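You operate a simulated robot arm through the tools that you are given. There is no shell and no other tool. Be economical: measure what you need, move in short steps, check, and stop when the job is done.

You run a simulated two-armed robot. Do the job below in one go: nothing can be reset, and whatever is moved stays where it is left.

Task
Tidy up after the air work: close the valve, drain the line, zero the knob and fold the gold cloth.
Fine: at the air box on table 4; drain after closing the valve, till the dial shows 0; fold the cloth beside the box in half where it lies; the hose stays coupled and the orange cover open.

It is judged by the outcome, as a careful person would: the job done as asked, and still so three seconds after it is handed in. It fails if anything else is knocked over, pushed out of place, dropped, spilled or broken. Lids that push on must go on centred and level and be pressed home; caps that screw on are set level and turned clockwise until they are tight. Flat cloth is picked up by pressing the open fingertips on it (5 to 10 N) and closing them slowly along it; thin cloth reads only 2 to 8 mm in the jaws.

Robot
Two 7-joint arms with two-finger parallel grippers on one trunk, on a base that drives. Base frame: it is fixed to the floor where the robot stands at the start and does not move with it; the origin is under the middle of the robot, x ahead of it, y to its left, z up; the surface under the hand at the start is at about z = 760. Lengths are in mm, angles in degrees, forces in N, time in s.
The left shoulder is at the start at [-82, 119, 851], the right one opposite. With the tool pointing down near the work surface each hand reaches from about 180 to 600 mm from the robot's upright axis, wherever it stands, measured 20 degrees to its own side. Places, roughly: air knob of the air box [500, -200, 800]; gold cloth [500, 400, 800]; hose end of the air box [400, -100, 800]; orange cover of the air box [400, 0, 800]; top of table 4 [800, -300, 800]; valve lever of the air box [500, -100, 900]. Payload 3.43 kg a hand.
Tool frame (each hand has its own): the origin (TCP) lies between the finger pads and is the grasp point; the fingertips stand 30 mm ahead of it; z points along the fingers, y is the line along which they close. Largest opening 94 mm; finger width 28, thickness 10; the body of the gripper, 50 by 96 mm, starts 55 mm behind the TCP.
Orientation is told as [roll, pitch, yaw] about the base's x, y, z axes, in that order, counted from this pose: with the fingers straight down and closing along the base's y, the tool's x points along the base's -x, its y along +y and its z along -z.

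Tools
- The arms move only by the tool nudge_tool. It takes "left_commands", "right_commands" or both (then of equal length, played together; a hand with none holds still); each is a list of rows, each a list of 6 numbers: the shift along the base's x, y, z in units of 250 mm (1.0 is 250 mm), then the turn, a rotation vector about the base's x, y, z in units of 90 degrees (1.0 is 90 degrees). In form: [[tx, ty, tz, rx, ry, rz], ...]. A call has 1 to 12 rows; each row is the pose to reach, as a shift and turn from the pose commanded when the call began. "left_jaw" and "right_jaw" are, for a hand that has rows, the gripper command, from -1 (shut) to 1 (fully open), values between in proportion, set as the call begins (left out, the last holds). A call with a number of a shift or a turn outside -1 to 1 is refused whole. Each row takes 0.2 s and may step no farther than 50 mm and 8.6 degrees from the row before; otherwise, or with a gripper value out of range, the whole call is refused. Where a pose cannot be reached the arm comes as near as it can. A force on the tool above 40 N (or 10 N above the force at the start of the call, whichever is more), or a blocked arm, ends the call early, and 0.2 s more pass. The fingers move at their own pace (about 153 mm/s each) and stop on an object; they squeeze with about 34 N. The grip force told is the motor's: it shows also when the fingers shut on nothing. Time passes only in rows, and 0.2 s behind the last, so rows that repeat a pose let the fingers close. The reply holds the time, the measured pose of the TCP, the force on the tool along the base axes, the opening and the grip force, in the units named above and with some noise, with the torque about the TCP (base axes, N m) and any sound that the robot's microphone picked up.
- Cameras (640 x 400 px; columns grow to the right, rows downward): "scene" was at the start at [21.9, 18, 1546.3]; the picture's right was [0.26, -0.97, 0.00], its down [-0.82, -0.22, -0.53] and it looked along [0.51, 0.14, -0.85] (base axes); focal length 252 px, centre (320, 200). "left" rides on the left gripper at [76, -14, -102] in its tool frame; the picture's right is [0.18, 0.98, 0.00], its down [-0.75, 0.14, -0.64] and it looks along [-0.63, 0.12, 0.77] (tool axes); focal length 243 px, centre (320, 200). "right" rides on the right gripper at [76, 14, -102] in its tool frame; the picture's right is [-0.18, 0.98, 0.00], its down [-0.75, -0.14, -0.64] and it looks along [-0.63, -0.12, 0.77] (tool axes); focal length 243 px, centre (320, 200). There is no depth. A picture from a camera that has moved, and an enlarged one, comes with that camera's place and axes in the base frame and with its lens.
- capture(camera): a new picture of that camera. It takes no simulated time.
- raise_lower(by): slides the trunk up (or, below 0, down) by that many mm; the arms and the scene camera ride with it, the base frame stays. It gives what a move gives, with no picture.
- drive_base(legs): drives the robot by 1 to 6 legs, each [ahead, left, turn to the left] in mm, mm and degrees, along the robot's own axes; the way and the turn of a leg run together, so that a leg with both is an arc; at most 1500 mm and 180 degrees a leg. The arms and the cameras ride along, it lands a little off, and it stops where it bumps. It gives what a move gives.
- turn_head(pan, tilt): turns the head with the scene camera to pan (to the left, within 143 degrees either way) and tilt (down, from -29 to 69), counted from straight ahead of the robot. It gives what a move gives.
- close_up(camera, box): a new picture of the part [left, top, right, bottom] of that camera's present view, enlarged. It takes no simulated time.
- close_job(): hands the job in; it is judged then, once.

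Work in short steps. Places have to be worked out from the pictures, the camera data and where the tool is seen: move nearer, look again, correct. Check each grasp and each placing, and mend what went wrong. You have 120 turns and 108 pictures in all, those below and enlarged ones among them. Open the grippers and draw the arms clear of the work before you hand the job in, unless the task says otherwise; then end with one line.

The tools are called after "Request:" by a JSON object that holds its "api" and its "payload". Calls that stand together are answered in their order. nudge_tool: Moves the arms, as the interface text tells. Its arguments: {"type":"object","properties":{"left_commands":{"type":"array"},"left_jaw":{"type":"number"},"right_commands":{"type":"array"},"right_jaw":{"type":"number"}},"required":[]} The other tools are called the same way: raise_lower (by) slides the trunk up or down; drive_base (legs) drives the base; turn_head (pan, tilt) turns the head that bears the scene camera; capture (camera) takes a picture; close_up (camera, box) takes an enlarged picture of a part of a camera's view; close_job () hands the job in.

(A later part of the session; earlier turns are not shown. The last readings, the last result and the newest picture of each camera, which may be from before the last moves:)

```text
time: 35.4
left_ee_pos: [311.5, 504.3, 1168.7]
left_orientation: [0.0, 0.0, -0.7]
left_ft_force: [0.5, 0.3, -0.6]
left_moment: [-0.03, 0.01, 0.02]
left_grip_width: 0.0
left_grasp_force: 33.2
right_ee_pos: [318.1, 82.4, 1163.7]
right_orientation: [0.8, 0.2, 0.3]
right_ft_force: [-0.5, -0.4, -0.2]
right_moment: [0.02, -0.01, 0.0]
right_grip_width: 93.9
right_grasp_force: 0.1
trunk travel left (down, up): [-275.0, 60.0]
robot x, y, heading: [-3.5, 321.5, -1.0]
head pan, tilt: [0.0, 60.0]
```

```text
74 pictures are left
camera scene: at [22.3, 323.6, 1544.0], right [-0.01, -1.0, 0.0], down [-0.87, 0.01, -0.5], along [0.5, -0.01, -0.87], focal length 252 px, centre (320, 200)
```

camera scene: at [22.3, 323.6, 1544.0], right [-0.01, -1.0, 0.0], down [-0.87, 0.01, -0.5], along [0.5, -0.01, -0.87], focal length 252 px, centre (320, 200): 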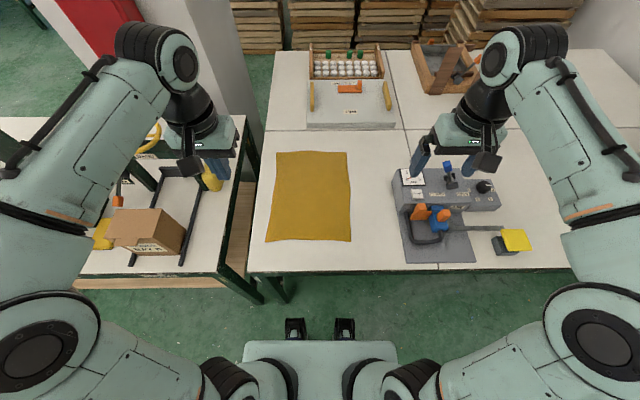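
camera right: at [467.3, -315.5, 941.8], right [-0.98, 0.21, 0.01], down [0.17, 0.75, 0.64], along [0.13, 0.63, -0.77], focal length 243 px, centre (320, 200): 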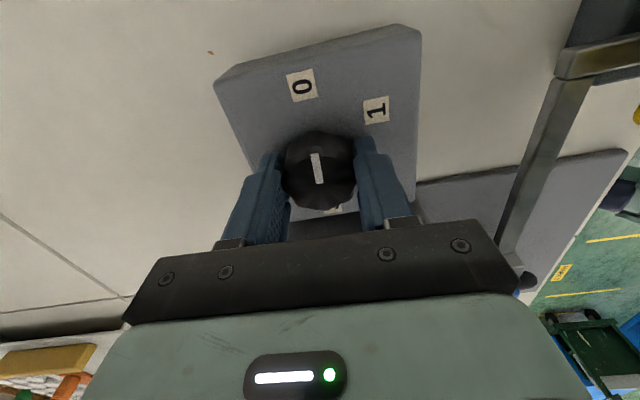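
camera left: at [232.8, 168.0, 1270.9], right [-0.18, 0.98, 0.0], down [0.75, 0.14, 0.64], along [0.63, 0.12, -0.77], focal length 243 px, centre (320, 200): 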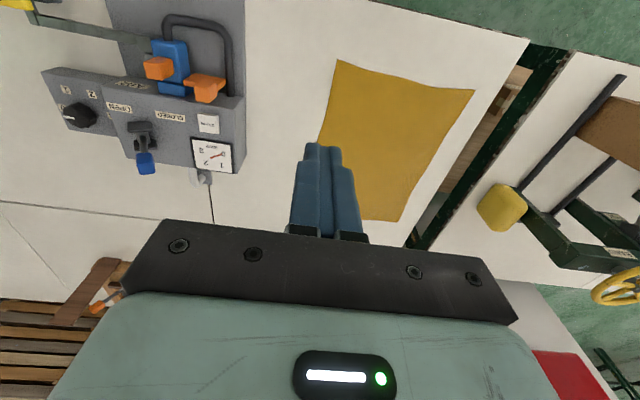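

The robot was blocked at y≈325. I look left and down to see what it touched before going on.

Request:
{"api": "turn_head", "payload": {"pan": 50, "tilt": 69}}

Request:
{"api": "capture", "payload": {"camera": "scene"}}

Request:
{"api": "turn_head", "payload": {"pan": 80, "tilt": 50}}

Request:
{"api": "capture", "payload": {"camera": "scene"}}

```text
time: 36.5
left_ee_pos: [312.2, 504.0, 1167.5]
left_orientation: [0.0, 0.0, -0.7]
left_ft_force: [0.1, -0.4, 0.0]
left_moment: [-0.01, 0.03, -0.01]
left_grip_width: 0.0
left_grasp_force: 33.2
right_ee_pos: [317.8, 82.0, 1164.4]
right_orientation: [0.7, 0.1, 0.3]
right_ft_force: [-0.5, -0.9, -0.5]
right_moment: [0.01, 0.03, 0.04]
right_grip_width: 94.0
right_grasp_force: 0.0
trunk travel left (down, up): [-275.0, 60.0]
robot x, y, heading: [-1.2, 323.7, -1.0]
head pan, tilt: [50.0, 68.8]
```

```text
73 pictures are left
camera scene: at [-7.8, 366.4, 1534.7], right [0.76, -0.65, 0.0], down [-0.61, -0.71, -0.36], along [0.24, 0.27, -0.93], focal length 252 px, centre (320, 200)
```

scene: 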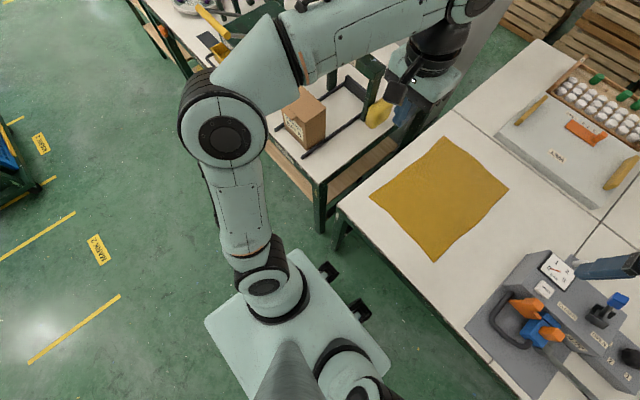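

```text
time: 37.5
left_ee_pos: [312.3, 503.9, 1169.6]
left_orientation: [0.1, 0.0, -0.7]
left_ft_force: [0.2, 0.7, 0.1]
left_moment: [0.02, 0.0, 0.02]
left_grip_width: 0.3
left_grasp_force: 32.9
right_ee_pos: [318.4, 82.7, 1163.5]
right_orientation: [0.7, 0.1, 0.3]
right_ft_force: [0.2, 0.0, 0.3]
right_moment: [-0.03, -0.02, 0.01]
right_grip_width: 94.0
right_grasp_force: 0.1
trunk travel left (down, up): [-275.0, 60.0]
robot x, y, heading: [-0.1, 321.2, -0.8]
head pan, tilt: [80.0, 50.0]
```

```text
72 pictures are left
camera scene: at [-29.9, 399.7, 1556.6], right [0.98, -0.19, 0.0], down [-0.14, -0.75, -0.64], along [0.12, 0.63, -0.77], focal length 252 px, centre (320, 200)
```

scene: 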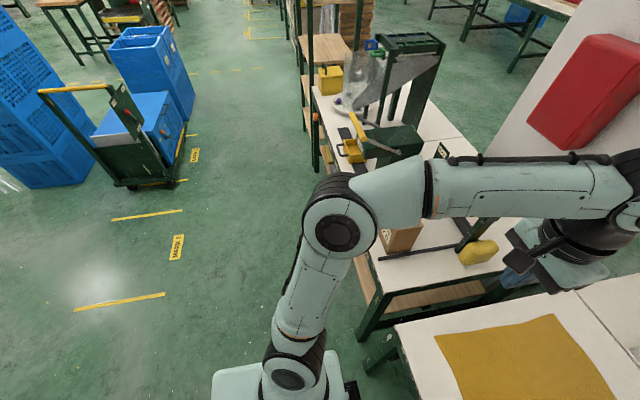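

Nothing visible was disturbed, and there seems to be a low obstruction near the left table. I ease 20 mm right and try going ahead 60 mm with the hands high.

Request:
{"api": "drive_base", "payload": {"legs": [[0, -22, 0.8], [60, 0, 0]]}}

Request:
{"api": "turn_head", "payload": {"pan": 0, "tilt": 60}}

Request:
{"api": "capture", "payload": {"camera": "scene"}}

```text
time: 38.9
left_ee_pos: [343.6, 471.8, 1168.7]
left_orientation: [0.1, 0.1, 0.1]
left_ft_force: [0.0, -0.5, 0.1]
left_moment: [0.07, 0.04, -0.02]
left_grip_width: 0.0
left_grasp_force: 32.8
right_ee_pos: [352.9, 51.0, 1161.8]
right_orientation: [0.9, 0.2, 1.0]
right_ft_force: [0.2, 0.2, -0.9]
right_moment: [0.1, 0.0, -0.03]
right_grip_width: 93.8
right_grasp_force: 0.1
trunk travel left (down, up): [-275.0, 60.0]
robot x, y, heading: [32.3, 292.8, -0.4]
head pan, tilt: [80.0, 50.0]
stopped in leg 2: the robot was blocked; the commanded pose is now the measured one
```

```text
time: 40.5
left_ee_pos: [341.5, 475.2, 1170.0]
left_orientation: [0.1, 0.0, 0.1]
left_ft_force: [-0.2, -0.8, 0.8]
left_moment: [-0.01, 0.03, -0.02]
left_grip_width: 0.1
left_grasp_force: 32.9
right_ee_pos: [351.5, 53.5, 1164.3]
right_orientation: [0.7, 0.1, 1.1]
right_ft_force: [0.1, 0.0, 0.1]
right_moment: [0.01, 0.0, 0.01]
right_grip_width: 94.1
right_grasp_force: 0.1
trunk travel left (down, up): [-275.0, 60.0]
robot x, y, heading: [35.4, 293.3, -0.4]
head pan, tilt: [0.0, 60.0]
```

```text
71 pictures are left
camera scene: at [53.1, 290.9, 1544.0], right [0.0, -1.0, 0.0], down [-0.87, 0.0, -0.5], along [0.5, 0.0, -0.87], focal length 252 px, centre (320, 200)
```

scene: 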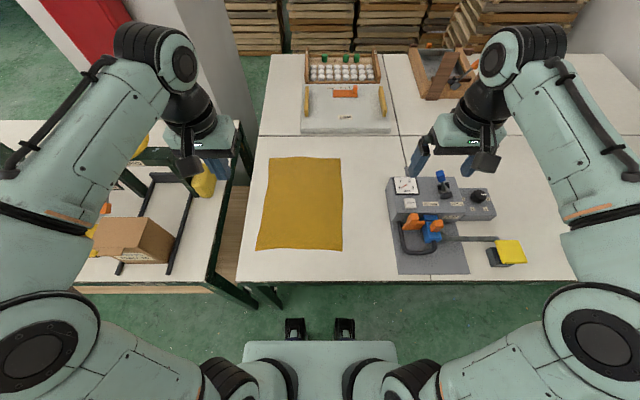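

The base is blocked ahead at x≈35, but the far cloth edge should still be reachable with the tool tilted forward. I back off 8 mm so nothing presses on the table. Then I move both hands above the near corners with the jaws set to about 26 mm.

Request:
{"api": "drive_base", "payload": {"legs": [[-8, 0, 0]]}}

Request:
{"api": "nudge_tool", "payload": {"left_commands": [[-0.04, 0, -0.15, 0, 0, 0], [-0.04, 0, -0.3, 0, 0, 0], [-0.04, 0, -0.45, 0, 0, 0], [-0.04, 0, -0.6, 0, 0, 0], [-0.04, 0, -0.75, 0, 0, 0], [-0.04, 0, -0.9, 0, 0, 0], [-0.04, 0, -0.98, 0, 0, 0], [-0.04, 0, -0.98, 0, 0, 0]], "right_commands": [[-0.05, 0.15, -0.1, -0.01, 0, -0.012], [-0.08, 0.3, -0.2, -0.01, 0, -0.012], [-0.08, 0.45, -0.3, -0.01, 0, -0.012], [-0.08, 0.6, -0.4, -0.01, 0, -0.012], [-0.08, 0.72, -0.52, -0.01, 0, -0.012], [-0.08, 0.74, -0.7, -0.01, 0, -0.012], [-0.08, 0.74, -0.85, -0.01, 0, -0.012], [-0.08, 0.74, -0.98, -0.01, 0, -0.012]], "left_jaw": -0.45, "right_jaw": -0.45}}

Request:
{"api": "capture", "payload": {"camera": "left"}}

Request:
{"api": "capture", "payload": {"camera": "right"}}

Request:
{"api": "capture", "payload": {"camera": "scene"}}

```text
time: 41.2
left_ee_pos: [334.5, 475.6, 1169.0]
left_orientation: [0.0, 0.1, 0.0]
left_ft_force: [-0.1, -0.2, -0.4]
left_moment: [-0.01, -0.01, -0.01]
left_grip_width: 0.0
left_grasp_force: 33.0
right_ee_pos: [343.4, 53.6, 1162.7]
right_orientation: [0.7, 0.0, 1.0]
right_ft_force: [-0.3, 0.3, 0.1]
right_moment: [0.0, 0.0, -0.01]
right_grip_width: 94.1
right_grasp_force: 0.0
trunk travel left (down, up): [-275.0, 60.0]
robot x, y, heading: [21.7, 291.6, -0.1]
head pan, tilt: [0.0, 60.0]
```

```text
time: 43.0
left_ee_pos: [325.8, 473.1, 922.0]
left_orientation: [0.0, 0.0, -0.1]
left_ft_force: [1.2, 0.3, 0.1]
left_moment: [-0.03, 0.02, -0.03]
left_grip_width: 25.9
left_grasp_force: 0.0
right_ee_pos: [325.2, 238.9, 919.6]
right_orientation: [-0.2, 0.1, 0.0]
right_ft_force: [-0.1, -0.5, 0.8]
right_moment: [0.02, 0.0, 0.03]
right_grip_width: 25.9
right_grasp_force: 0.0
trunk travel left (down, up): [-275.0, 60.0]
robot x, y, heading: [22.2, 290.7, -0.3]
head pan, tilt: [0.0, 60.0]
```

```text
70 pictures are left
camera left: at [249.3, 458.0, 1024.0], right [-0.18, 0.98, 0.0], down [0.75, 0.14, 0.64], along [0.63, 0.12, -0.77], focal length 243 px, centre (320, 200)
```

left: 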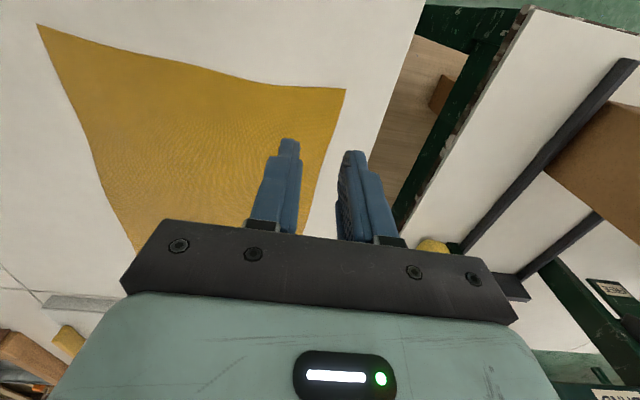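

```text
69 pictures are left
camera right: at [249.6, 254.4, 1022.4], right [0.18, 0.98, 0.0], down [0.76, -0.14, 0.64], along [0.63, -0.12, -0.77], focal length 243 px, centre (320, 200)
```

right: 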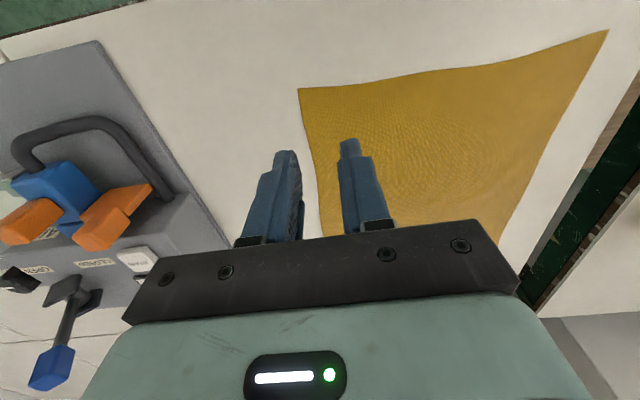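

```text
68 pictures are left
camera scene: at [45.7, 290.9, 1544.0], right [0.0, -1.0, 0.0], down [-0.87, 0.0, -0.5], along [0.5, 0.0, -0.87], focal length 252 px, centre (320, 200)
```

scene: 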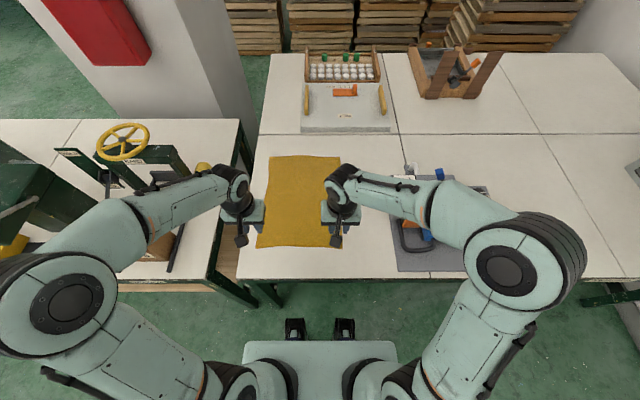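

The near corners are at [316,497] and [316,220]. I lower both hands towards them, then feel for the cloth in small steps.

Request:
{"api": "nudge_tool", "payload": {"left_commands": [[0.01, 0, -0.15, 0, 0, 0], [0.01, 0, -0.3, 0, 0, 0], [0.01, 0, -0.42, 0, 0, 0], [0.01, 0, -0.47, 0, 0, 0], [0.01, 0, -0.49, 0, 0, 0], [0.01, 0, -0.49, 0, 0, 0]], "right_commands": [[0.01, 0.016, -0.15, 0, 0, 0], [0.01, 0.016, -0.3, 0, 0, 0], [0.01, 0.016, -0.42, 0, 0, 0], [0.01, 0.016, -0.46, 0, 0, 0], [0.01, 0.016, -0.48, 0, 0, 0], [0.01, 0.016, -0.48, 0, 0, 0]]}}

Request:
{"api": "capture", "payload": {"camera": "left"}}

Request:
{"api": "capture", "payload": {"camera": "right"}}

```text
time: 44.4
left_ee_pos: [327.7, 475.0, 802.3]
left_orientation: [0.0, -0.1, -0.1]
left_ft_force: [-0.5, -0.1, 0.5]
left_moment: [0.03, -0.01, 0.01]
left_grip_width: 26.0
left_grasp_force: 0.0
right_ee_pos: [326.0, 243.2, 800.0]
right_orientation: [-0.2, 0.1, -0.1]
right_ft_force: [0.0, 0.9, 0.7]
right_moment: [-0.01, -0.03, 0.04]
right_grip_width: 25.9
right_grasp_force: 0.1
trunk travel left (down, up): [-275.0, 60.0]
robot x, y, heading: [21.7, 291.8, -0.1]
head pan, tilt: [0.0, 60.0]
```

```text
67 pictures are left
camera left: at [249.7, 459.5, 903.6], right [-0.18, 0.98, 0.0], down [0.75, 0.14, 0.64], along [0.63, 0.12, -0.77], focal length 243 px, centre (320, 200)
```

left: 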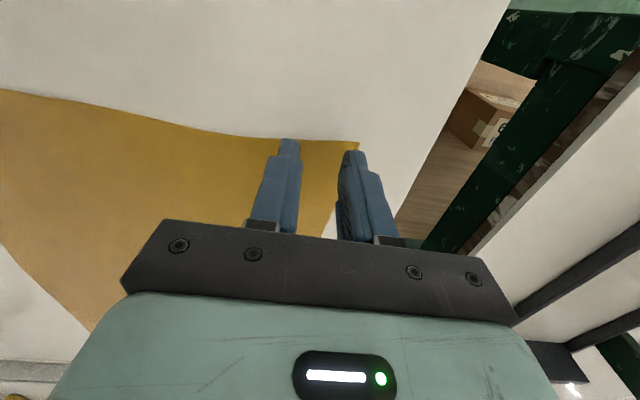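

```text
66 pictures are left
camera right: at [250.2, 258.0, 902.1], right [0.18, 0.98, 0.0], down [0.75, -0.14, 0.64], along [0.63, -0.12, -0.77], focal length 243 px, centre (320, 200)
```

right: 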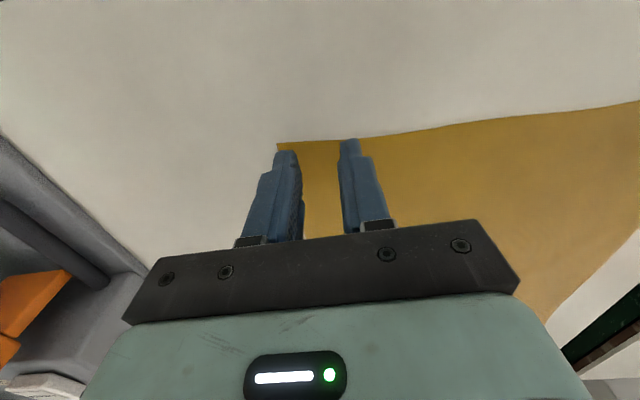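

The outer fingers are right at the side edges, so I shift both hands inward 8 mm and 3 mm forward, then press down gently.

Request:
{"api": "nudge_tool", "payload": {"left_commands": [[0.012, -0.032, 0, 0, 0, 0], [0.012, -0.032, -0.016, 0, 0, 0], [0.012, -0.032, -0.028, 0, 0, 0], [0.012, -0.032, -0.036, 0, 0, 0]], "right_commands": [[0.016, 0.032, 0, 0, 0, 0], [0.016, 0.032, -0.012, 0, 0, 0], [0.016, 0.032, -0.02, 0, 0, 0], [0.016, 0.032, -0.028, 0, 0, 0]]}}

```text
time: 45.4
left_ee_pos: [329.1, 467.7, 792.2]
left_orientation: [0.0, 0.0, 0.0]
left_ft_force: [-0.4, -0.5, 0.3]
left_moment: [-0.02, -0.03, -0.03]
left_grip_width: 25.9
left_grasp_force: 0.0
right_ee_pos: [329.4, 250.0, 791.0]
right_orientation: [-0.1, 0.1, -0.1]
right_ft_force: [0.6, -0.7, 2.0]
right_moment: [0.0, -0.01, -0.01]
right_grip_width: 26.1
right_grasp_force: 0.0
trunk travel left (down, up): [-275.0, 60.0]
robot x, y, heading: [18.9, 291.6, 0.1]
head pan, tilt: [0.0, 60.0]
```

Contact is just beginning at about z=791. I lower 2 mm more.

Request:
{"api": "nudge_tool", "payload": {"left_commands": [[0, 0, -0.006, 0, 0, 0], [0, 0, -0.01, 0, 0, 0], [0, 0, -0.01, 0, 0, 0]], "right_commands": [[0, 0, -0.003, 0, 0, 0], [0, 0, -0.005, 0, 0, 0], [0, 0, -0.005, 0, 0, 0]]}}

```text
time: 46.2
left_ee_pos: [330.6, 468.5, 791.5]
left_orientation: [0.0, -0.3, 0.0]
left_ft_force: [-3.5, 5.1, 35.7]
left_moment: [0.38, 0.13, 0.03]
left_grip_width: 25.8
left_grasp_force: 0.1
right_ee_pos: [328.3, 250.6, 792.1]
right_orientation: [0.0, -0.1, -0.1]
right_ft_force: [1.5, 1.3, 8.8]
right_moment: [0.04, -0.04, 0.0]
right_grip_width: 26.0
right_grasp_force: 0.0
trunk travel left (down, up): [-275.0, 60.0]
robot x, y, heading: [20.6, 293.6, -0.0]
head pan, tilt: [0.0, 60.0]
```

The right hand is fine at 8.8 N but the left presses too hard at 36 N, so I relieve it by about 1.5 mm.

Request:
{"api": "nudge_tool", "payload": {"left_commands": [[0, 0, 0.005, 0, 0, 0], [0, 0, 0.005, 0, 0, 0]]}}

```text
time: 46.8
left_ee_pos: [329.4, 468.6, 791.6]
left_orientation: [0.0, -0.4, 0.1]
left_ft_force: [4.8, 4.5, 26.1]
left_moment: [0.34, -0.09, -0.06]
left_grip_width: 26.0
left_grasp_force: 0.1
right_ee_pos: [328.1, 250.1, 791.1]
right_orientation: [-0.1, 0.0, 0.1]
right_ft_force: [0.6, -0.1, 20.0]
right_moment: [0.1, 0.0, -0.03]
right_grip_width: 26.0
right_grasp_force: 0.2
trunk travel left (down, up): [-275.0, 60.0]
robot x, y, heading: [22.9, 286.3, -0.0]
head pan, tilt: [0.0, 60.0]
```

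Both hands still press too hard at 26 N and 20 N. I ease both up slightly.

Request:
{"api": "nudge_tool", "payload": {"left_commands": [[0, 0, 0.005, 0, 0, 0], [0, 0, 0.005, 0, 0, 0]], "right_commands": [[0, 0, 0.003, 0, 0, 0], [0, 0, 0.003, 0, 0, 0]]}}

```text
time: 47.4
left_ee_pos: [328.2, 468.3, 791.3]
left_orientation: [0.1, 0.0, 0.0]
left_ft_force: [2.7, -0.8, 11.2]
left_moment: [0.05, -0.09, -0.04]
left_grip_width: 25.7
left_grasp_force: 0.0
right_ee_pos: [327.3, 249.7, 791.4]
right_orientation: [-0.2, 0.1, -0.1]
right_ft_force: [0.4, 1.4, 16.9]
right_moment: [0.15, -0.02, -0.02]
right_grip_width: 25.9
right_grasp_force: 0.0
trunk travel left (down, up): [-275.0, 60.0]
robot x, y, heading: [19.7, 290.1, -0.1]
head pan, tilt: [0.0, 60.0]
```

The left hand is at 11 N and the right at 17 N. I ease the right a bit more and begin closing both slowly.

Request:
{"api": "nudge_tool", "payload": {"left_commands": [[0, 0, 0.001, 0, 0, 0], [0, 0, 0.001, 0, 0, 0]], "right_commands": [[0, 0, 0.003, 0, 0, 0], [0, 0, 0.003, 0, 0, 0]], "left_jaw": -0.56, "right_jaw": -0.52}}

Request:
{"api": "nudge_tool", "payload": {"left_commands": [[0, 0, 0, 0, 0, 0]], "right_commands": [[0, 0, 0.0, 0, 0, 0]], "left_jaw": -0.68, "right_jaw": -0.64}}

Request:
{"api": "capture", "payload": {"camera": "left"}}

Request:
{"api": "capture", "payload": {"camera": "right"}}

```text
time: 48.0
left_ee_pos: [329.5, 467.9, 791.7]
left_orientation: [0.1, 0.1, 0.0]
left_ft_force: [-1.8, -1.1, 7.0]
left_moment: [0.02, 0.03, 0.01]
left_grip_width: 20.1
left_grasp_force: 0.2
right_ee_pos: [328.4, 248.1, 792.2]
right_orientation: [-0.2, 0.1, 0.0]
right_ft_force: [1.9, -1.1, 10.2]
right_moment: [0.05, 0.0, -0.01]
right_grip_width: 21.5
right_grasp_force: 0.1
trunk travel left (down, up): [-275.0, 60.0]
robot x, y, heading: [21.7, 289.2, -0.3]
head pan, tilt: [0.0, 60.0]
```

```text
time: 48.4
left_ee_pos: [327.8, 467.4, 791.6]
left_orientation: [0.0, 0.0, 0.0]
left_ft_force: [0.2, -0.9, 2.9]
left_moment: [0.03, 0.02, 0.03]
left_grip_width: 13.7
left_grasp_force: 0.0
right_ee_pos: [329.6, 249.3, 792.1]
right_orientation: [-0.3, 0.2, -0.1]
right_ft_force: [-1.2, -0.7, 8.1]
right_moment: [0.06, 0.05, 0.03]
right_grip_width: 16.2
right_grasp_force: 0.1
trunk travel left (down, up): [-275.0, 60.0]
robot x, y, heading: [23.0, 293.0, -0.1]
head pan, tilt: [0.0, 60.0]
```

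```text
65 pictures are left
camera left: at [251.3, 451.9, 893.5], right [-0.18, 0.98, 0.0], down [0.75, 0.14, 0.64], along [0.63, 0.12, -0.77], focal length 243 px, centre (320, 200)
```

left: 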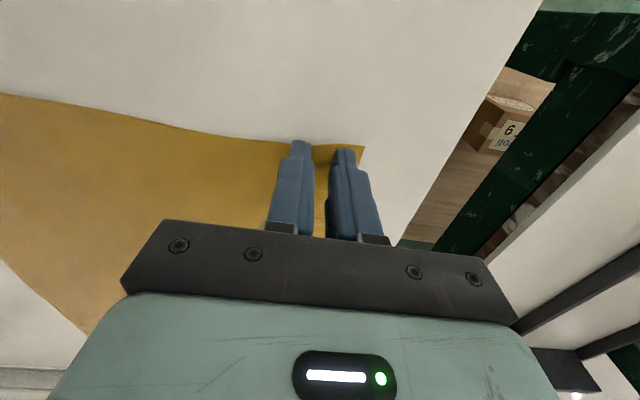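

```text
64 pictures are left
camera right: at [252.8, 264.2, 894.3], right [0.18, 0.98, 0.0], down [0.76, -0.14, 0.64], along [0.63, -0.12, -0.77], focal length 243 px, centre (320, 200)
```

right: 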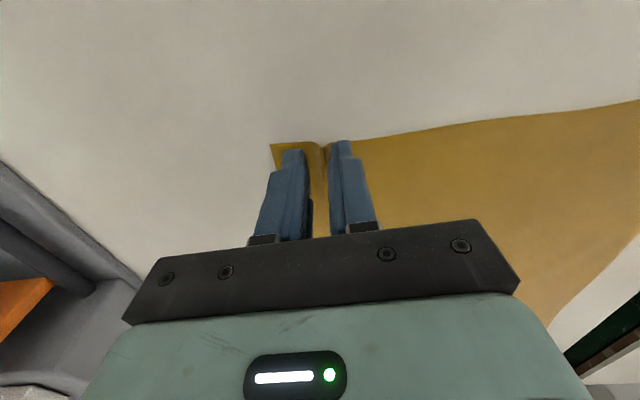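

The cloth is bulging up between both pairs of fingers. I keep closing slowly, with slightly more press on the left.

Request:
{"api": "nudge_tool", "payload": {"left_commands": [[0, 0, -0.004, 0, 0, 0], [0, 0, -0.004, 0, 0, 0]], "right_commands": [[0, 0, 0, 0, 0, 0], [0, 0, 0, 0, 0, 0]], "left_jaw": -0.78, "right_jaw": -0.76}}

Request:
{"api": "nudge_tool", "payload": {"left_commands": [[0, 0, 0, 0, 0, 0]], "right_commands": [[0, 0, 0, 0, 0, 0]], "left_jaw": -0.88, "right_jaw": -0.88}}

Request:
{"api": "nudge_tool", "payload": {"left_commands": [[0, 0, 0, 0, 0, 0], [0, 0, 0, 0, 0, 0]], "right_commands": [[0, 0, 0, 0, 0, 0], [0, 0, 0, 0, 0, 0]], "left_jaw": -1, "right_jaw": -1}}

Request:
{"api": "capture", "payload": {"camera": "left"}}

Request:
{"api": "capture", "payload": {"camera": "right"}}

```text
time: 49.0
left_ee_pos: [329.5, 468.0, 790.9]
left_orientation: [-0.1, -0.1, 0.0]
left_ft_force: [-1.7, 0.5, 12.1]
left_moment: [0.03, 0.07, 0.02]
left_grip_width: 8.5
left_grasp_force: 0.1
right_ee_pos: [329.4, 248.6, 792.0]
right_orientation: [-0.2, 0.1, 0.0]
right_ft_force: [0.6, 0.6, 2.2]
right_moment: [-0.01, 0.0, -0.01]
right_grip_width: 11.0
right_grasp_force: 0.0
trunk travel left (down, up): [-275.0, 60.0]
robot x, y, heading: [23.7, 293.2, -0.3]
head pan, tilt: [0.0, 60.0]
```

```text
time: 49.4
left_ee_pos: [330.6, 467.5, 791.1]
left_orientation: [0.1, -0.1, 0.0]
left_ft_force: [-0.5, -0.3, 11.3]
left_moment: [0.04, 0.02, -0.02]
left_grip_width: 2.9
left_grasp_force: 0.0
right_ee_pos: [328.8, 250.2, 790.2]
right_orientation: [-0.2, 0.2, 0.0]
right_ft_force: [0.1, 0.0, 2.9]
right_moment: [0.01, -0.02, -0.02]
right_grip_width: 5.6
right_grasp_force: 0.1
trunk travel left (down, up): [-275.0, 60.0]
robot x, y, heading: [25.3, 291.3, -0.1]
head pan, tilt: [0.0, 60.0]
```

```text
time: 50.0
left_ee_pos: [330.3, 467.7, 791.6]
left_orientation: [0.0, -0.1, 0.0]
left_ft_force: [0.5, 0.2, 14.0]
left_moment: [0.04, 0.01, -0.01]
left_grip_width: 0.0
left_grasp_force: 32.9
right_ee_pos: [329.2, 250.4, 792.1]
right_orientation: [-0.3, 0.1, 0.0]
right_ft_force: [-0.9, 0.0, 0.4]
right_moment: [0.0, 0.02, 0.01]
right_grip_width: 1.9
right_grasp_force: 33.9
trunk travel left (down, up): [-275.0, 60.0]
robot x, y, heading: [24.8, 290.1, -0.3]
head pan, tilt: [0.0, 60.0]
```

```text
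63 pictures are left
camera left: at [251.7, 451.8, 893.2], right [-0.18, 0.98, 0.0], down [0.75, 0.14, 0.64], along [0.63, 0.12, -0.77], focal length 243 px, centre (320, 200)
```

left: 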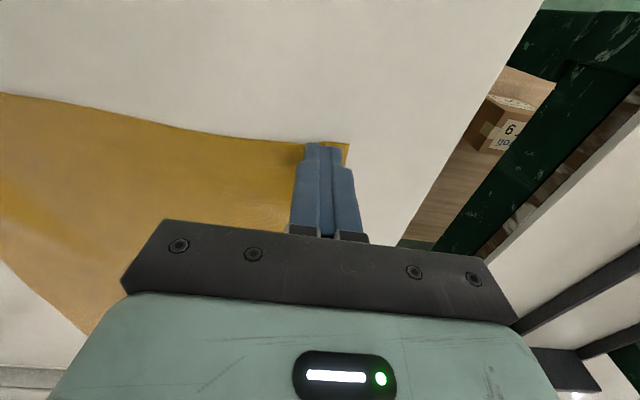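

```text
62 pictures are left
camera right: at [253.1, 264.2, 894.5], right [0.18, 0.98, 0.0], down [0.75, -0.14, 0.64], along [0.63, -0.12, -0.77], focal length 243 px, centre (320, 200)
```

right: 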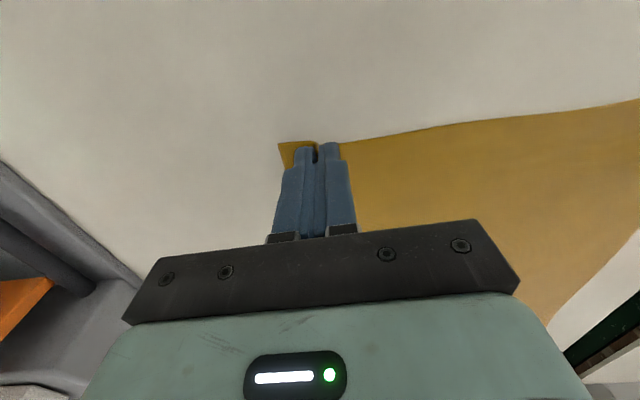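

The right hand reads 1.9 mm, so it may be holding. The left reads 0 and slipped off. I lift the left, reopen it to 30 mm and retry.

Request:
{"api": "nudge_tool", "payload": {"left_commands": [[0, 0, 0.03, 0, 0, 0], [0, 0, 0.06, 0, 0, 0], [0, 0, 0.06, 0, 0, 0]], "left_jaw": -0.36}}

Request:
{"api": "nudge_tool", "payload": {"left_commands": [[0, 0, -0.03, 0, 0, 0], [0, 0, -0.05, 0, 0, 0], [0, 0, -0.06, 0, 0, 0], [0, 0, -0.06, 0, 0, 0]]}}

Request:
{"api": "capture", "payload": {"camera": "left"}}

```text
time: 50.8
left_ee_pos: [328.5, 467.8, 806.5]
left_orientation: [0.0, 0.1, -0.1]
left_ft_force: [-0.6, 0.4, 0.6]
left_moment: [0.04, 0.01, -0.01]
left_grip_width: 30.2
left_grasp_force: 0.0
right_ee_pos: [329.5, 249.5, 791.7]
right_orientation: [-0.2, 0.1, 0.0]
right_ft_force: [-1.1, -0.4, 1.8]
right_moment: [0.0, 0.0, -0.01]
right_grip_width: 1.8
right_grasp_force: 33.7
trunk travel left (down, up): [-275.0, 60.0]
robot x, y, heading: [25.3, 287.2, -0.1]
head pan, tilt: [0.0, 60.0]
```

```text
time: 51.8
left_ee_pos: [329.5, 467.4, 792.3]
left_orientation: [0.0, 0.0, 0.1]
left_ft_force: [-0.9, -0.2, 0.7]
left_moment: [0.03, -0.02, -0.04]
left_grip_width: 30.3
left_grasp_force: 0.0
right_ee_pos: [329.1, 248.6, 791.7]
right_orientation: [-0.2, 0.1, 0.1]
right_ft_force: [-0.1, -1.7, 2.0]
right_moment: [-0.03, -0.01, -0.02]
right_grip_width: 1.8
right_grasp_force: 33.8
trunk travel left (down, up): [-275.0, 60.0]
robot x, y, heading: [23.8, 288.0, -0.6]
head pan, tilt: [0.0, 60.0]
```

```text
61 pictures are left
camera left: at [251.6, 451.5, 893.9], right [-0.18, 0.98, 0.0], down [0.75, 0.14, 0.64], along [0.63, 0.12, -0.77], focal length 243 px, centre (320, 200)
```

left: 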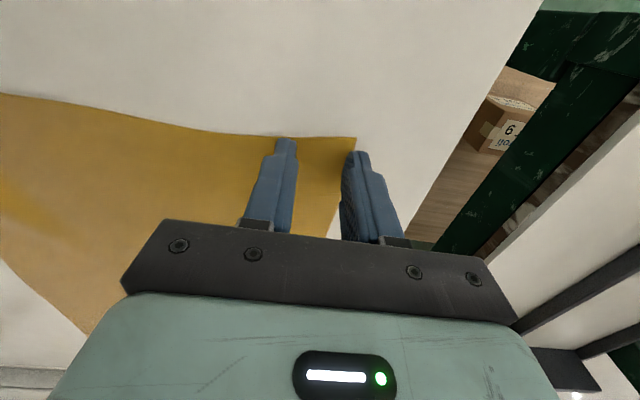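

The outer finger sits on the table just off the cloth edge. I shift the left hand 12 mm inward and 4 mm forward, then press again.

Request:
{"api": "nudge_tool", "payload": {"left_commands": [[0, 0, 0.02, 0, 0, 0], [0.016, -0.052, 0.02, 0, 0, 0], [0.016, -0.052, 0.0, 0, 0, 0], [0.016, -0.052, -0.006, 0, 0, 0], [0.016, -0.052, -0.006, 0, 0, 0]]}}

Request:
{"api": "capture", "payload": {"camera": "left"}}

```text
time: 53.0
left_ee_pos: [334.4, 455.6, 791.8]
left_orientation: [0.0, -0.1, 0.1]
left_ft_force: [-2.0, 3.0, 9.7]
left_moment: [0.09, 0.08, 0.0]
left_grip_width: 30.3
left_grasp_force: 0.0
right_ee_pos: [329.0, 250.1, 791.0]
right_orientation: [-0.2, 0.1, 0.1]
right_ft_force: [0.5, 0.2, 0.1]
right_moment: [0.01, 0.03, 0.0]
right_grip_width: 1.8
right_grasp_force: 34.2
trunk travel left (down, up): [-275.0, 60.0]
robot x, y, heading: [23.0, 289.4, -0.6]
head pan, tilt: [0.0, 60.0]
```

```text
60 pictures are left
camera left: at [256.0, 439.3, 893.3], right [-0.18, 0.98, 0.0], down [0.75, 0.14, 0.64], along [0.63, 0.12, -0.77], focal length 243 px, centre (320, 200)
```

left: 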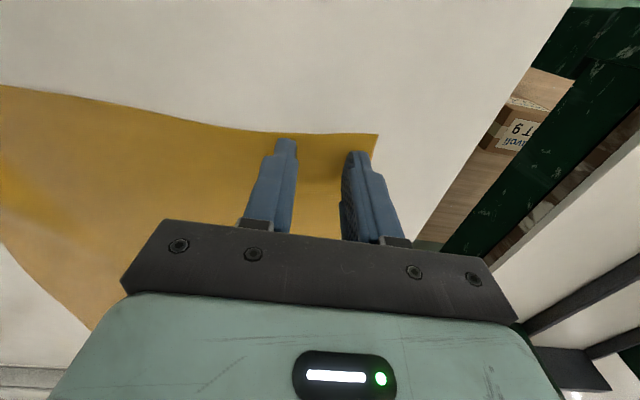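

Both left fingertips are now on the cloth with 9.7 N of press. I close slowly in steps.

Request:
{"api": "nudge_tool", "payload": {"left_commands": [[0, 0, 0, 0, 0, 0]], "left_jaw": -0.46}}

Request:
{"api": "nudge_tool", "payload": {"left_commands": [[0, 0, 0, 0, 0, 0]], "left_jaw": -0.56}}

Request:
{"api": "nudge_tool", "payload": {"left_commands": [[0, 0, 0, 0, 0, 0]], "left_jaw": -0.66}}

```text
time: 53.4
left_ee_pos: [334.4, 453.7, 791.6]
left_orientation: [0.1, -0.2, 0.0]
left_ft_force: [0.5, -2.1, 11.5]
left_moment: [0.07, 0.03, 0.01]
left_grip_width: 24.0
left_grasp_force: 0.1
right_ee_pos: [329.0, 249.2, 791.9]
right_orientation: [-0.3, 0.1, 0.0]
right_ft_force: [1.0, -0.3, 0.6]
right_moment: [0.02, -0.03, 0.0]
right_grip_width: 1.6
right_grasp_force: 34.1
trunk travel left (down, up): [-275.0, 60.0]
robot x, y, heading: [27.1, 288.0, -0.0]
head pan, tilt: [0.0, 60.0]
```

```text
time: 53.8
left_ee_pos: [333.3, 454.5, 791.5]
left_orientation: [0.0, -0.1, 0.0]
left_ft_force: [0.3, -2.6, 14.6]
left_moment: [0.02, 0.05, 0.04]
left_grip_width: 19.6
left_grasp_force: 0.1
right_ee_pos: [328.9, 249.3, 791.8]
right_orientation: [-0.2, 0.0, 0.1]
right_ft_force: [0.4, 0.4, 0.6]
right_moment: [0.0, -0.03, -0.01]
right_grip_width: 1.7
right_grasp_force: 34.4
trunk travel left (down, up): [-275.0, 60.0]
robot x, y, heading: [23.4, 288.4, -0.3]
head pan, tilt: [0.0, 60.0]
```

```text
time: 54.2
left_ee_pos: [334.3, 453.4, 791.1]
left_orientation: [0.0, 0.0, -0.1]
left_ft_force: [-0.3, -3.5, 16.0]
left_moment: [-0.04, 0.08, -0.01]
left_grip_width: 15.2
left_grasp_force: 0.0
right_ee_pos: [329.5, 250.6, 792.4]
right_orientation: [0.0, 0.1, 0.0]
right_ft_force: [-0.4, 2.8, 0.2]
right_moment: [0.06, 0.0, 0.04]
right_grip_width: 2.0
right_grasp_force: 33.9
trunk travel left (down, up): [-275.0, 60.0]
robot x, y, heading: [21.7, 289.2, -0.3]
head pan, tilt: [0.0, 60.0]
```

The press has crept up to 16 N, so I ease it slightly while closing on.

Request:
{"api": "nudge_tool", "payload": {"left_commands": [[0, 0, 0.002, 0, 0, 0]], "left_jaw": -0.76}}

Request:
{"api": "nudge_tool", "payload": {"left_commands": [[0, 0, 0.001, 0, 0, 0]], "left_jaw": -0.86}}

Request:
{"api": "nudge_tool", "payload": {"left_commands": [[0, 0, 0.001, 0, 0, 0], [0, 0, 0.001, 0, 0, 0]], "left_jaw": -1}}

Request:
{"api": "capture", "payload": {"camera": "left"}}

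```text
time: 54.6
left_ee_pos: [334.1, 454.0, 792.5]
left_orientation: [-0.1, 0.0, 0.1]
left_ft_force: [0.1, -4.9, 12.0]
left_moment: [-0.12, 0.05, -0.02]
left_grip_width: 12.3
left_grasp_force: 1.1
right_ee_pos: [329.9, 250.3, 791.8]
right_orientation: [0.0, 0.1, 0.1]
right_ft_force: [-0.4, 3.5, 0.4]
right_moment: [0.14, -0.01, 0.0]
right_grip_width: 2.0
right_grasp_force: 33.5
trunk travel left (down, up): [-275.0, 60.0]
robot x, y, heading: [23.3, 288.1, -0.3]
head pan, tilt: [0.0, 60.0]
```

```text
time: 55.0
left_ee_pos: [334.3, 454.7, 792.1]
left_orientation: [0.1, -0.1, 0.0]
left_ft_force: [-0.2, -8.0, 11.5]
left_moment: [-0.18, 0.03, 0.01]
left_grip_width: 9.9
left_grasp_force: 2.5
right_ee_pos: [328.4, 249.0, 790.7]
right_orientation: [-0.1, 0.1, 0.1]
right_ft_force: [-0.5, 5.6, -0.1]
right_moment: [0.19, 0.03, 0.0]
right_grip_width: 2.0
right_grasp_force: 33.7
trunk travel left (down, up): [-275.0, 60.0]
robot x, y, heading: [22.5, 293.8, -0.2]
head pan, tilt: [0.0, 60.0]
```

```text
time: 55.6
left_ee_pos: [334.3, 454.3, 791.7]
left_orientation: [0.1, -0.1, 0.0]
left_ft_force: [1.0, -9.9, 10.0]
left_moment: [-0.31, 0.01, 0.0]
left_grip_width: 2.5
left_grasp_force: 33.8
right_ee_pos: [328.4, 250.3, 792.2]
right_orientation: [-0.1, 0.1, 0.0]
right_ft_force: [0.3, 12.3, 0.2]
right_moment: [0.39, 0.0, 0.08]
right_grip_width: 2.0
right_grasp_force: 34.1
trunk travel left (down, up): [-275.0, 60.0]
robot x, y, heading: [22.6, 294.2, -0.0]
head pan, tilt: [0.0, 60.0]
```

```text
59 pictures are left
camera left: at [256.2, 438.2, 893.4], right [-0.18, 0.98, 0.0], down [0.75, 0.14, 0.64], along [0.63, 0.12, -0.77], focal length 243 px, centre (320, 200)
```

left: 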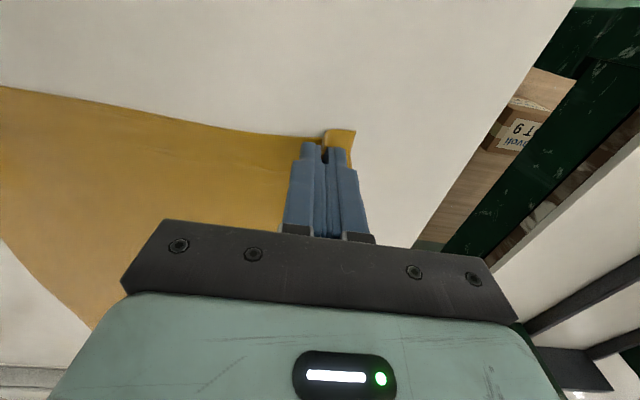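

Both hands now hold the cloth (2.5 and 2.0 mm), with about 10 N of tension between them. I bring them inward 3 mm each and lift 40 mm to check the grasps.

Request:
{"api": "nudge_tool", "payload": {"left_commands": [[0, -0.012, 0.01, 0, 0, 0], [0.01, -0.012, 0.05, 0, 0, 0], [0.02, -0.012, 0.1, 0, 0, 0], [0.03, -0.012, 0.16, 0, 0, 0]], "right_commands": [[0, 0.012, 0.01, 0, 0, 0], [0.01, 0.012, 0.05, 0, 0, 0], [0.02, 0.012, 0.1, 0, 0, 0], [0.03, 0.012, 0.16, 0, 0, 0]]}}

Request:
{"api": "capture", "payload": {"camera": "scene"}}

Request:
{"api": "capture", "payload": {"camera": "left"}}

```text
time: 56.6
left_ee_pos: [341.6, 452.5, 831.7]
left_orientation: [0.1, -0.1, 0.0]
left_ft_force: [-0.4, -2.1, 0.2]
left_moment: [-0.03, 0.0, -0.01]
left_grip_width: 2.3
left_grasp_force: 33.7
right_ee_pos: [337.7, 254.7, 830.9]
right_orientation: [-0.2, 0.2, 0.0]
right_ft_force: [0.5, 1.7, -0.3]
right_moment: [0.04, 0.02, -0.01]
right_grip_width: 1.8
right_grasp_force: 33.9
trunk travel left (down, up): [-275.0, 60.0]
robot x, y, heading: [24.9, 290.7, -0.4]
head pan, tilt: [0.0, 60.0]
```

```text
58 pictures are left
camera scene: at [45.1, 290.9, 1544.0], right [0.0, -1.0, 0.0], down [-0.87, 0.0, -0.5], along [0.5, 0.0, -0.87], focal length 252 px, centre (320, 200)
```

scene: 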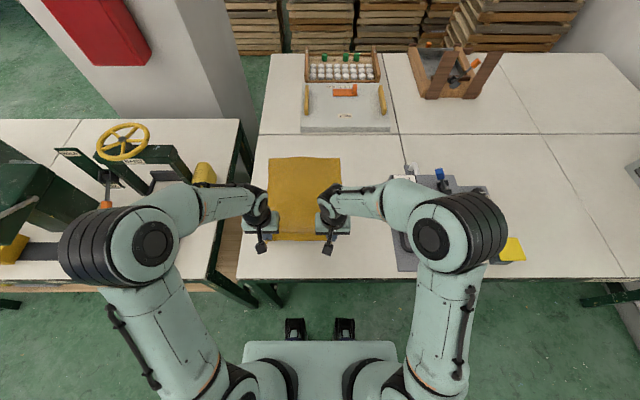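

```text
57 pictures are left
camera left: at [264.0, 436.1, 932.8], right [-0.18, 0.98, 0.0], down [0.75, 0.14, 0.64], along [0.63, 0.12, -0.77], focal length 243 px, centre (320, 200)
```

left: 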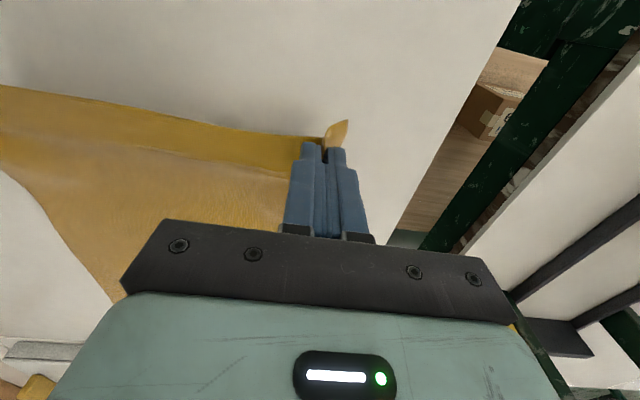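

Both corners are up cleanly. I carry the edge in an arc towards the far side, pitching the tools forward gradually.

Request:
{"api": "nudge_tool", "payload": {"left_commands": [[0.04, 0, 0.124, 0, 0, 0], [0.1, 0, 0.244, 0, 0, 0], [0.18, 0, 0.344, 0, 0, 0], [0.28, 0, 0.412, 0, 0, 0], [0.4, 0, 0.464, 0, -0.04, 0], [0.52, 0, 0.484, 0, -0.08, 0], [0.64, 0, 0.484, 0, -0.12, 0], [0.74, 0, 0.47, 0, -0.16, 0], [0.74, 0, 0.47, 0, -0.16, 0]], "right_commands": [[0.04, 0, 0.124, 0, 0, 0], [0.1, 0, 0.244, 0, 0, 0], [0.18, 0, 0.344, 0, 0, 0], [0.28, 0, 0.412, 0, 0, 0], [0.4, 0, 0.464, 0, -0.04, 0], [0.52, 0, 0.484, 0, -0.08, 0], [0.64, 0, 0.484, 0, -0.12, 0], [0.74, 0, 0.47, 0, -0.16, 0], [0.74, 0, 0.47, 0, -0.16, 0]]}}

Request:
{"api": "capture", "payload": {"camera": "scene"}}

Request:
{"api": "capture", "payload": {"camera": "right"}}

```text
time: 58.6
left_ee_pos: [524.7, 452.2, 948.4]
left_orientation: [0.0, -14.5, 0.1]
left_ft_force: [-0.2, -1.5, -0.3]
left_moment: [-0.02, -0.02, 0.0]
left_grip_width: 2.4
left_grasp_force: 34.3
right_ee_pos: [523.0, 254.6, 949.3]
right_orientation: [-0.2, -14.3, 0.1]
right_ft_force: [0.5, 2.4, -0.1]
right_moment: [0.09, -0.01, 0.02]
right_grip_width: 1.6
right_grasp_force: 33.9
trunk travel left (down, up): [-275.0, 60.0]
robot x, y, heading: [22.1, 289.3, -0.4]
head pan, tilt: [0.0, 60.0]
```

```text
56 pictures are left
camera scene: at [45.0, 290.9, 1544.0], right [0.0, -1.0, 0.0], down [-0.87, 0.0, -0.5], along [0.5, 0.0, -0.87], focal length 252 px, centre (320, 200)
```

scene: 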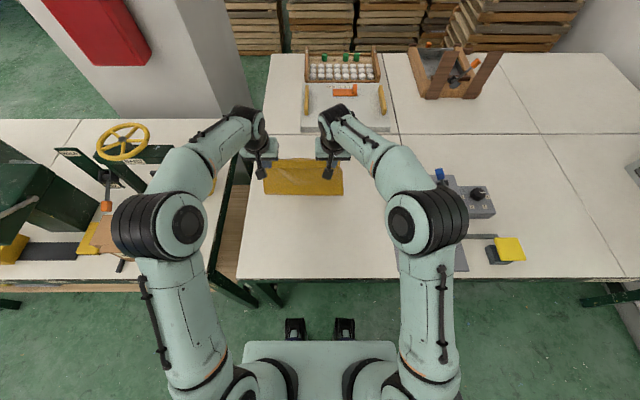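

```text
55 pictures are left
camera right: at [424.7, 268.5, 1030.0], right [0.18, 0.98, 0.04], down [0.57, -0.14, 0.81], along [0.8, -0.12, -0.59], focal length 243 px, centre (320, 200)
```

right: 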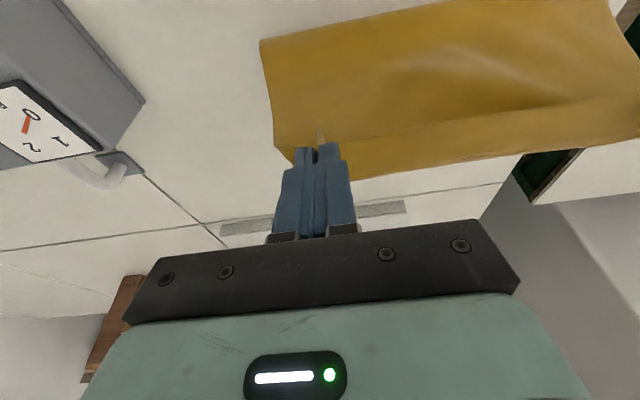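

The fold is forming well. I continue the arc and lower towards the far edge.

Request:
{"api": "nudge_tool", "payload": {"left_commands": [[0.12, 0, -0.036, 0, -0.03, 0], [0.24, 0, -0.096, 0, -0.06, 0], [0.35, 0, -0.196, 0, -0.09, 0], [0.43, 0, -0.316, 0, -0.12, 0], [0.48, 0, -0.42, 0, -0.15, 0], [0.5, 0, -0.48, 0, -0.17, 0], [0.5, 0, -0.48, 0, -0.17, 0]], "right_commands": [[0.12, 0, -0.036, 0, -0.03, 0], [0.24, 0, -0.096, 0, -0.06, 0], [0.35, 0, -0.196, 0, -0.09, 0], [0.43, 0, -0.316, 0, -0.12, 0], [0.48, 0, -0.42, 0, -0.15, 0], [0.5, 0, -0.48, 0, -0.17, 0], [0.5, 0, -0.48, 0, -0.17, 0]]}}

Request:
{"api": "capture", "payload": {"camera": "scene"}}

Request:
{"api": "capture", "payload": {"camera": "right"}}

Request:
{"api": "capture", "payload": {"camera": "left"}}

```text
time: 60.2
left_ee_pos: [652.7, 452.3, 828.6]
left_orientation: [0.0, -29.8, 0.0]
left_ft_force: [0.1, -1.6, 1.1]
left_moment: [-0.03, 0.0, -0.01]
left_grip_width: 2.4
left_grasp_force: 34.1
right_ee_pos: [646.8, 254.4, 829.1]
right_orientation: [-0.2, -29.5, 0.0]
right_ft_force: [-0.3, 1.3, 0.2]
right_moment: [0.07, 0.04, -0.01]
right_grip_width: 1.8
right_grasp_force: 33.8
trunk travel left (down, up): [-275.0, 60.0]
robot x, y, heading: [21.3, 289.5, -0.2]
head pan, tilt: [0.0, 60.0]
```

```text
54 pictures are left
camera scene: at [45.3, 290.9, 1544.1], right [0.0, -1.0, 0.0], down [-0.87, 0.0, -0.5], along [0.5, 0.0, -0.87], focal length 252 px, centre (320, 200)
```

scene: 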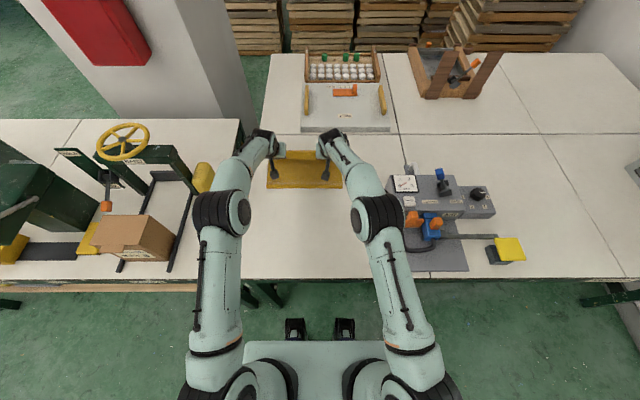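

```text
53 pictures are left
camera right: at [530.5, 269.2, 879.7], right [0.16, 0.98, 0.09], down [0.34, -0.14, 0.93], along [0.93, -0.12, -0.35], focal length 243 px, centre (320, 200)
```

right: 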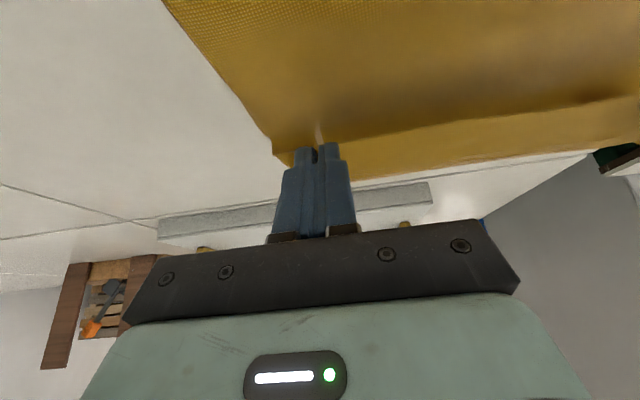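

```text
52 pictures are left
camera left: at [534.3, 436.2, 878.4], right [-0.16, 0.98, -0.09], down [0.34, 0.14, 0.93], along [0.93, 0.12, -0.35], focal length 243 px, centre (320, 200)
```

left: 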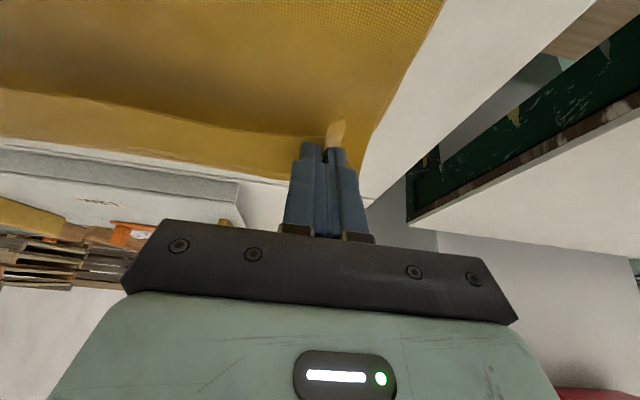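

The moving edge now points forward at about x≈685, over the far edge. I lower both hands to lay it down.

Request:
{"api": "nudge_tool", "payload": {"left_commands": [[0.01, 0, -0.05, 0, 0, 0], [0.02, 0, -0.09, 0, 0, 0], [0.02, 0, -0.115, 0, 0, 0], [0.02, 0, -0.115, 0, 0, 0]], "right_commands": [[0.015, 0, -0.05, 0, 0, 0], [0.03, 0, -0.09, 0, 0, 0], [0.04, 0, -0.115, 0, 0, 0], [0.04, 0, -0.115, 0, 0, 0]]}}

Request:
{"api": "capture", "payload": {"camera": "left"}}

Request:
{"api": "close_up", "payload": {"camera": "scene", "box": [230, 110, 390, 210]}}

```text
time: 61.2
left_ee_pos: [656.3, 451.8, 799.3]
left_orientation: [0.0, -29.8, 0.0]
left_ft_force: [-0.1, -0.9, -0.7]
left_moment: [-0.04, 0.01, -0.03]
left_grip_width: 2.2
left_grasp_force: 34.1
right_ee_pos: [657.5, 254.8, 799.8]
right_orientation: [-0.2, -29.6, 0.0]
right_ft_force: [-0.6, 0.6, 0.8]
right_moment: [0.01, 0.0, 0.05]
right_grip_width: 1.7
right_grasp_force: 34.0
trunk travel left (down, up): [-275.0, 60.0]
robot x, y, heading: [22.8, 291.0, -0.1]
head pan, tilt: [0.0, 60.0]
```

```text
51 pictures are left
camera left: at [538.4, 435.9, 849.7], right [-0.16, 0.98, -0.09], down [0.34, 0.14, 0.93], along [0.93, 0.12, -0.35], focal length 243 px, centre (320, 200)
```

left: 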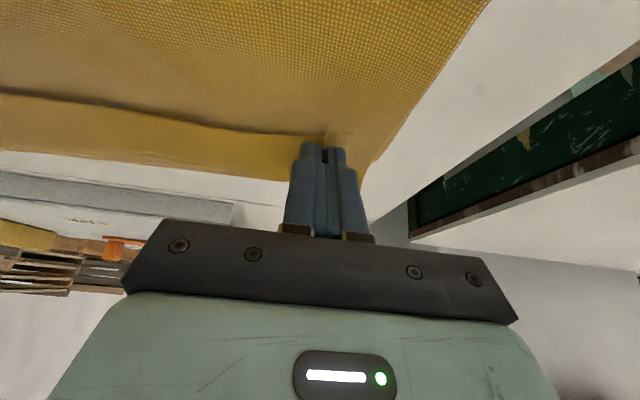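

```text
4.00 times, centred on (310, 160) of scene
camera zoom: at [45.4, 290.9, 1544.0], right [0.0, -1.0, 0.0], down [-0.87, 0.0, -0.5], along [0.5, 0.0, -0.87], focal length 1008 px, centre (360, 360)
```

zoom: 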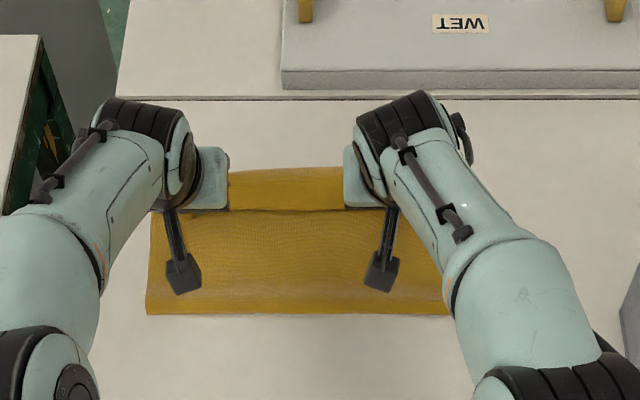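

I need a clearer view of the far edge before releasing, so I look at it close up.

Request:
{"api": "close_up", "payload": {"camera": "left", "box": [160, 80, 420, 240]}}

Request:
{"api": "close_up", "payload": {"camera": "right", "box": [220, 80, 480, 240]}}

```text
2.46 times, centred on (290, 160) of left
camera zoom: at [538.4, 435.9, 849.7], right [-0.16, 0.98, -0.09], down [0.34, 0.14, 0.93], along [0.93, 0.12, -0.35], focal length 597 px, centre (394, 298)
```

zoom: 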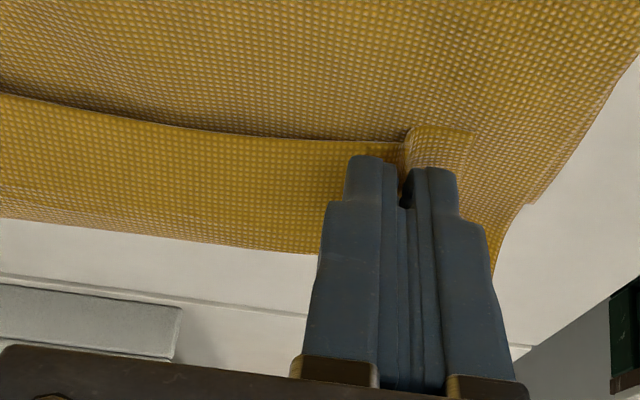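

```text
2.46 times, centred on (350, 160) of right
camera zoom: at [540.5, 269.3, 852.0], right [0.16, 0.98, 0.09], down [0.34, -0.14, 0.93], along [0.93, -0.12, -0.35], focal length 597 px, centre (246, 298)
```

zoom: 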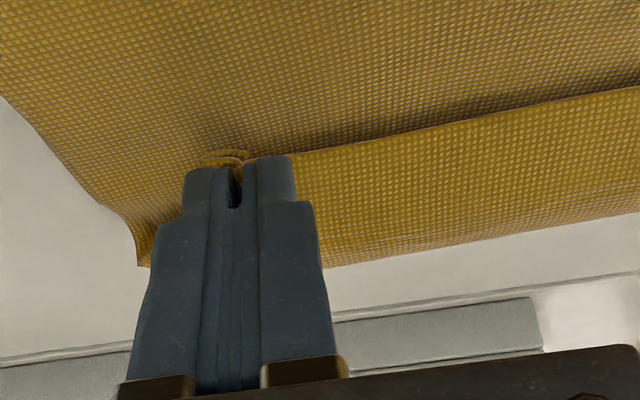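

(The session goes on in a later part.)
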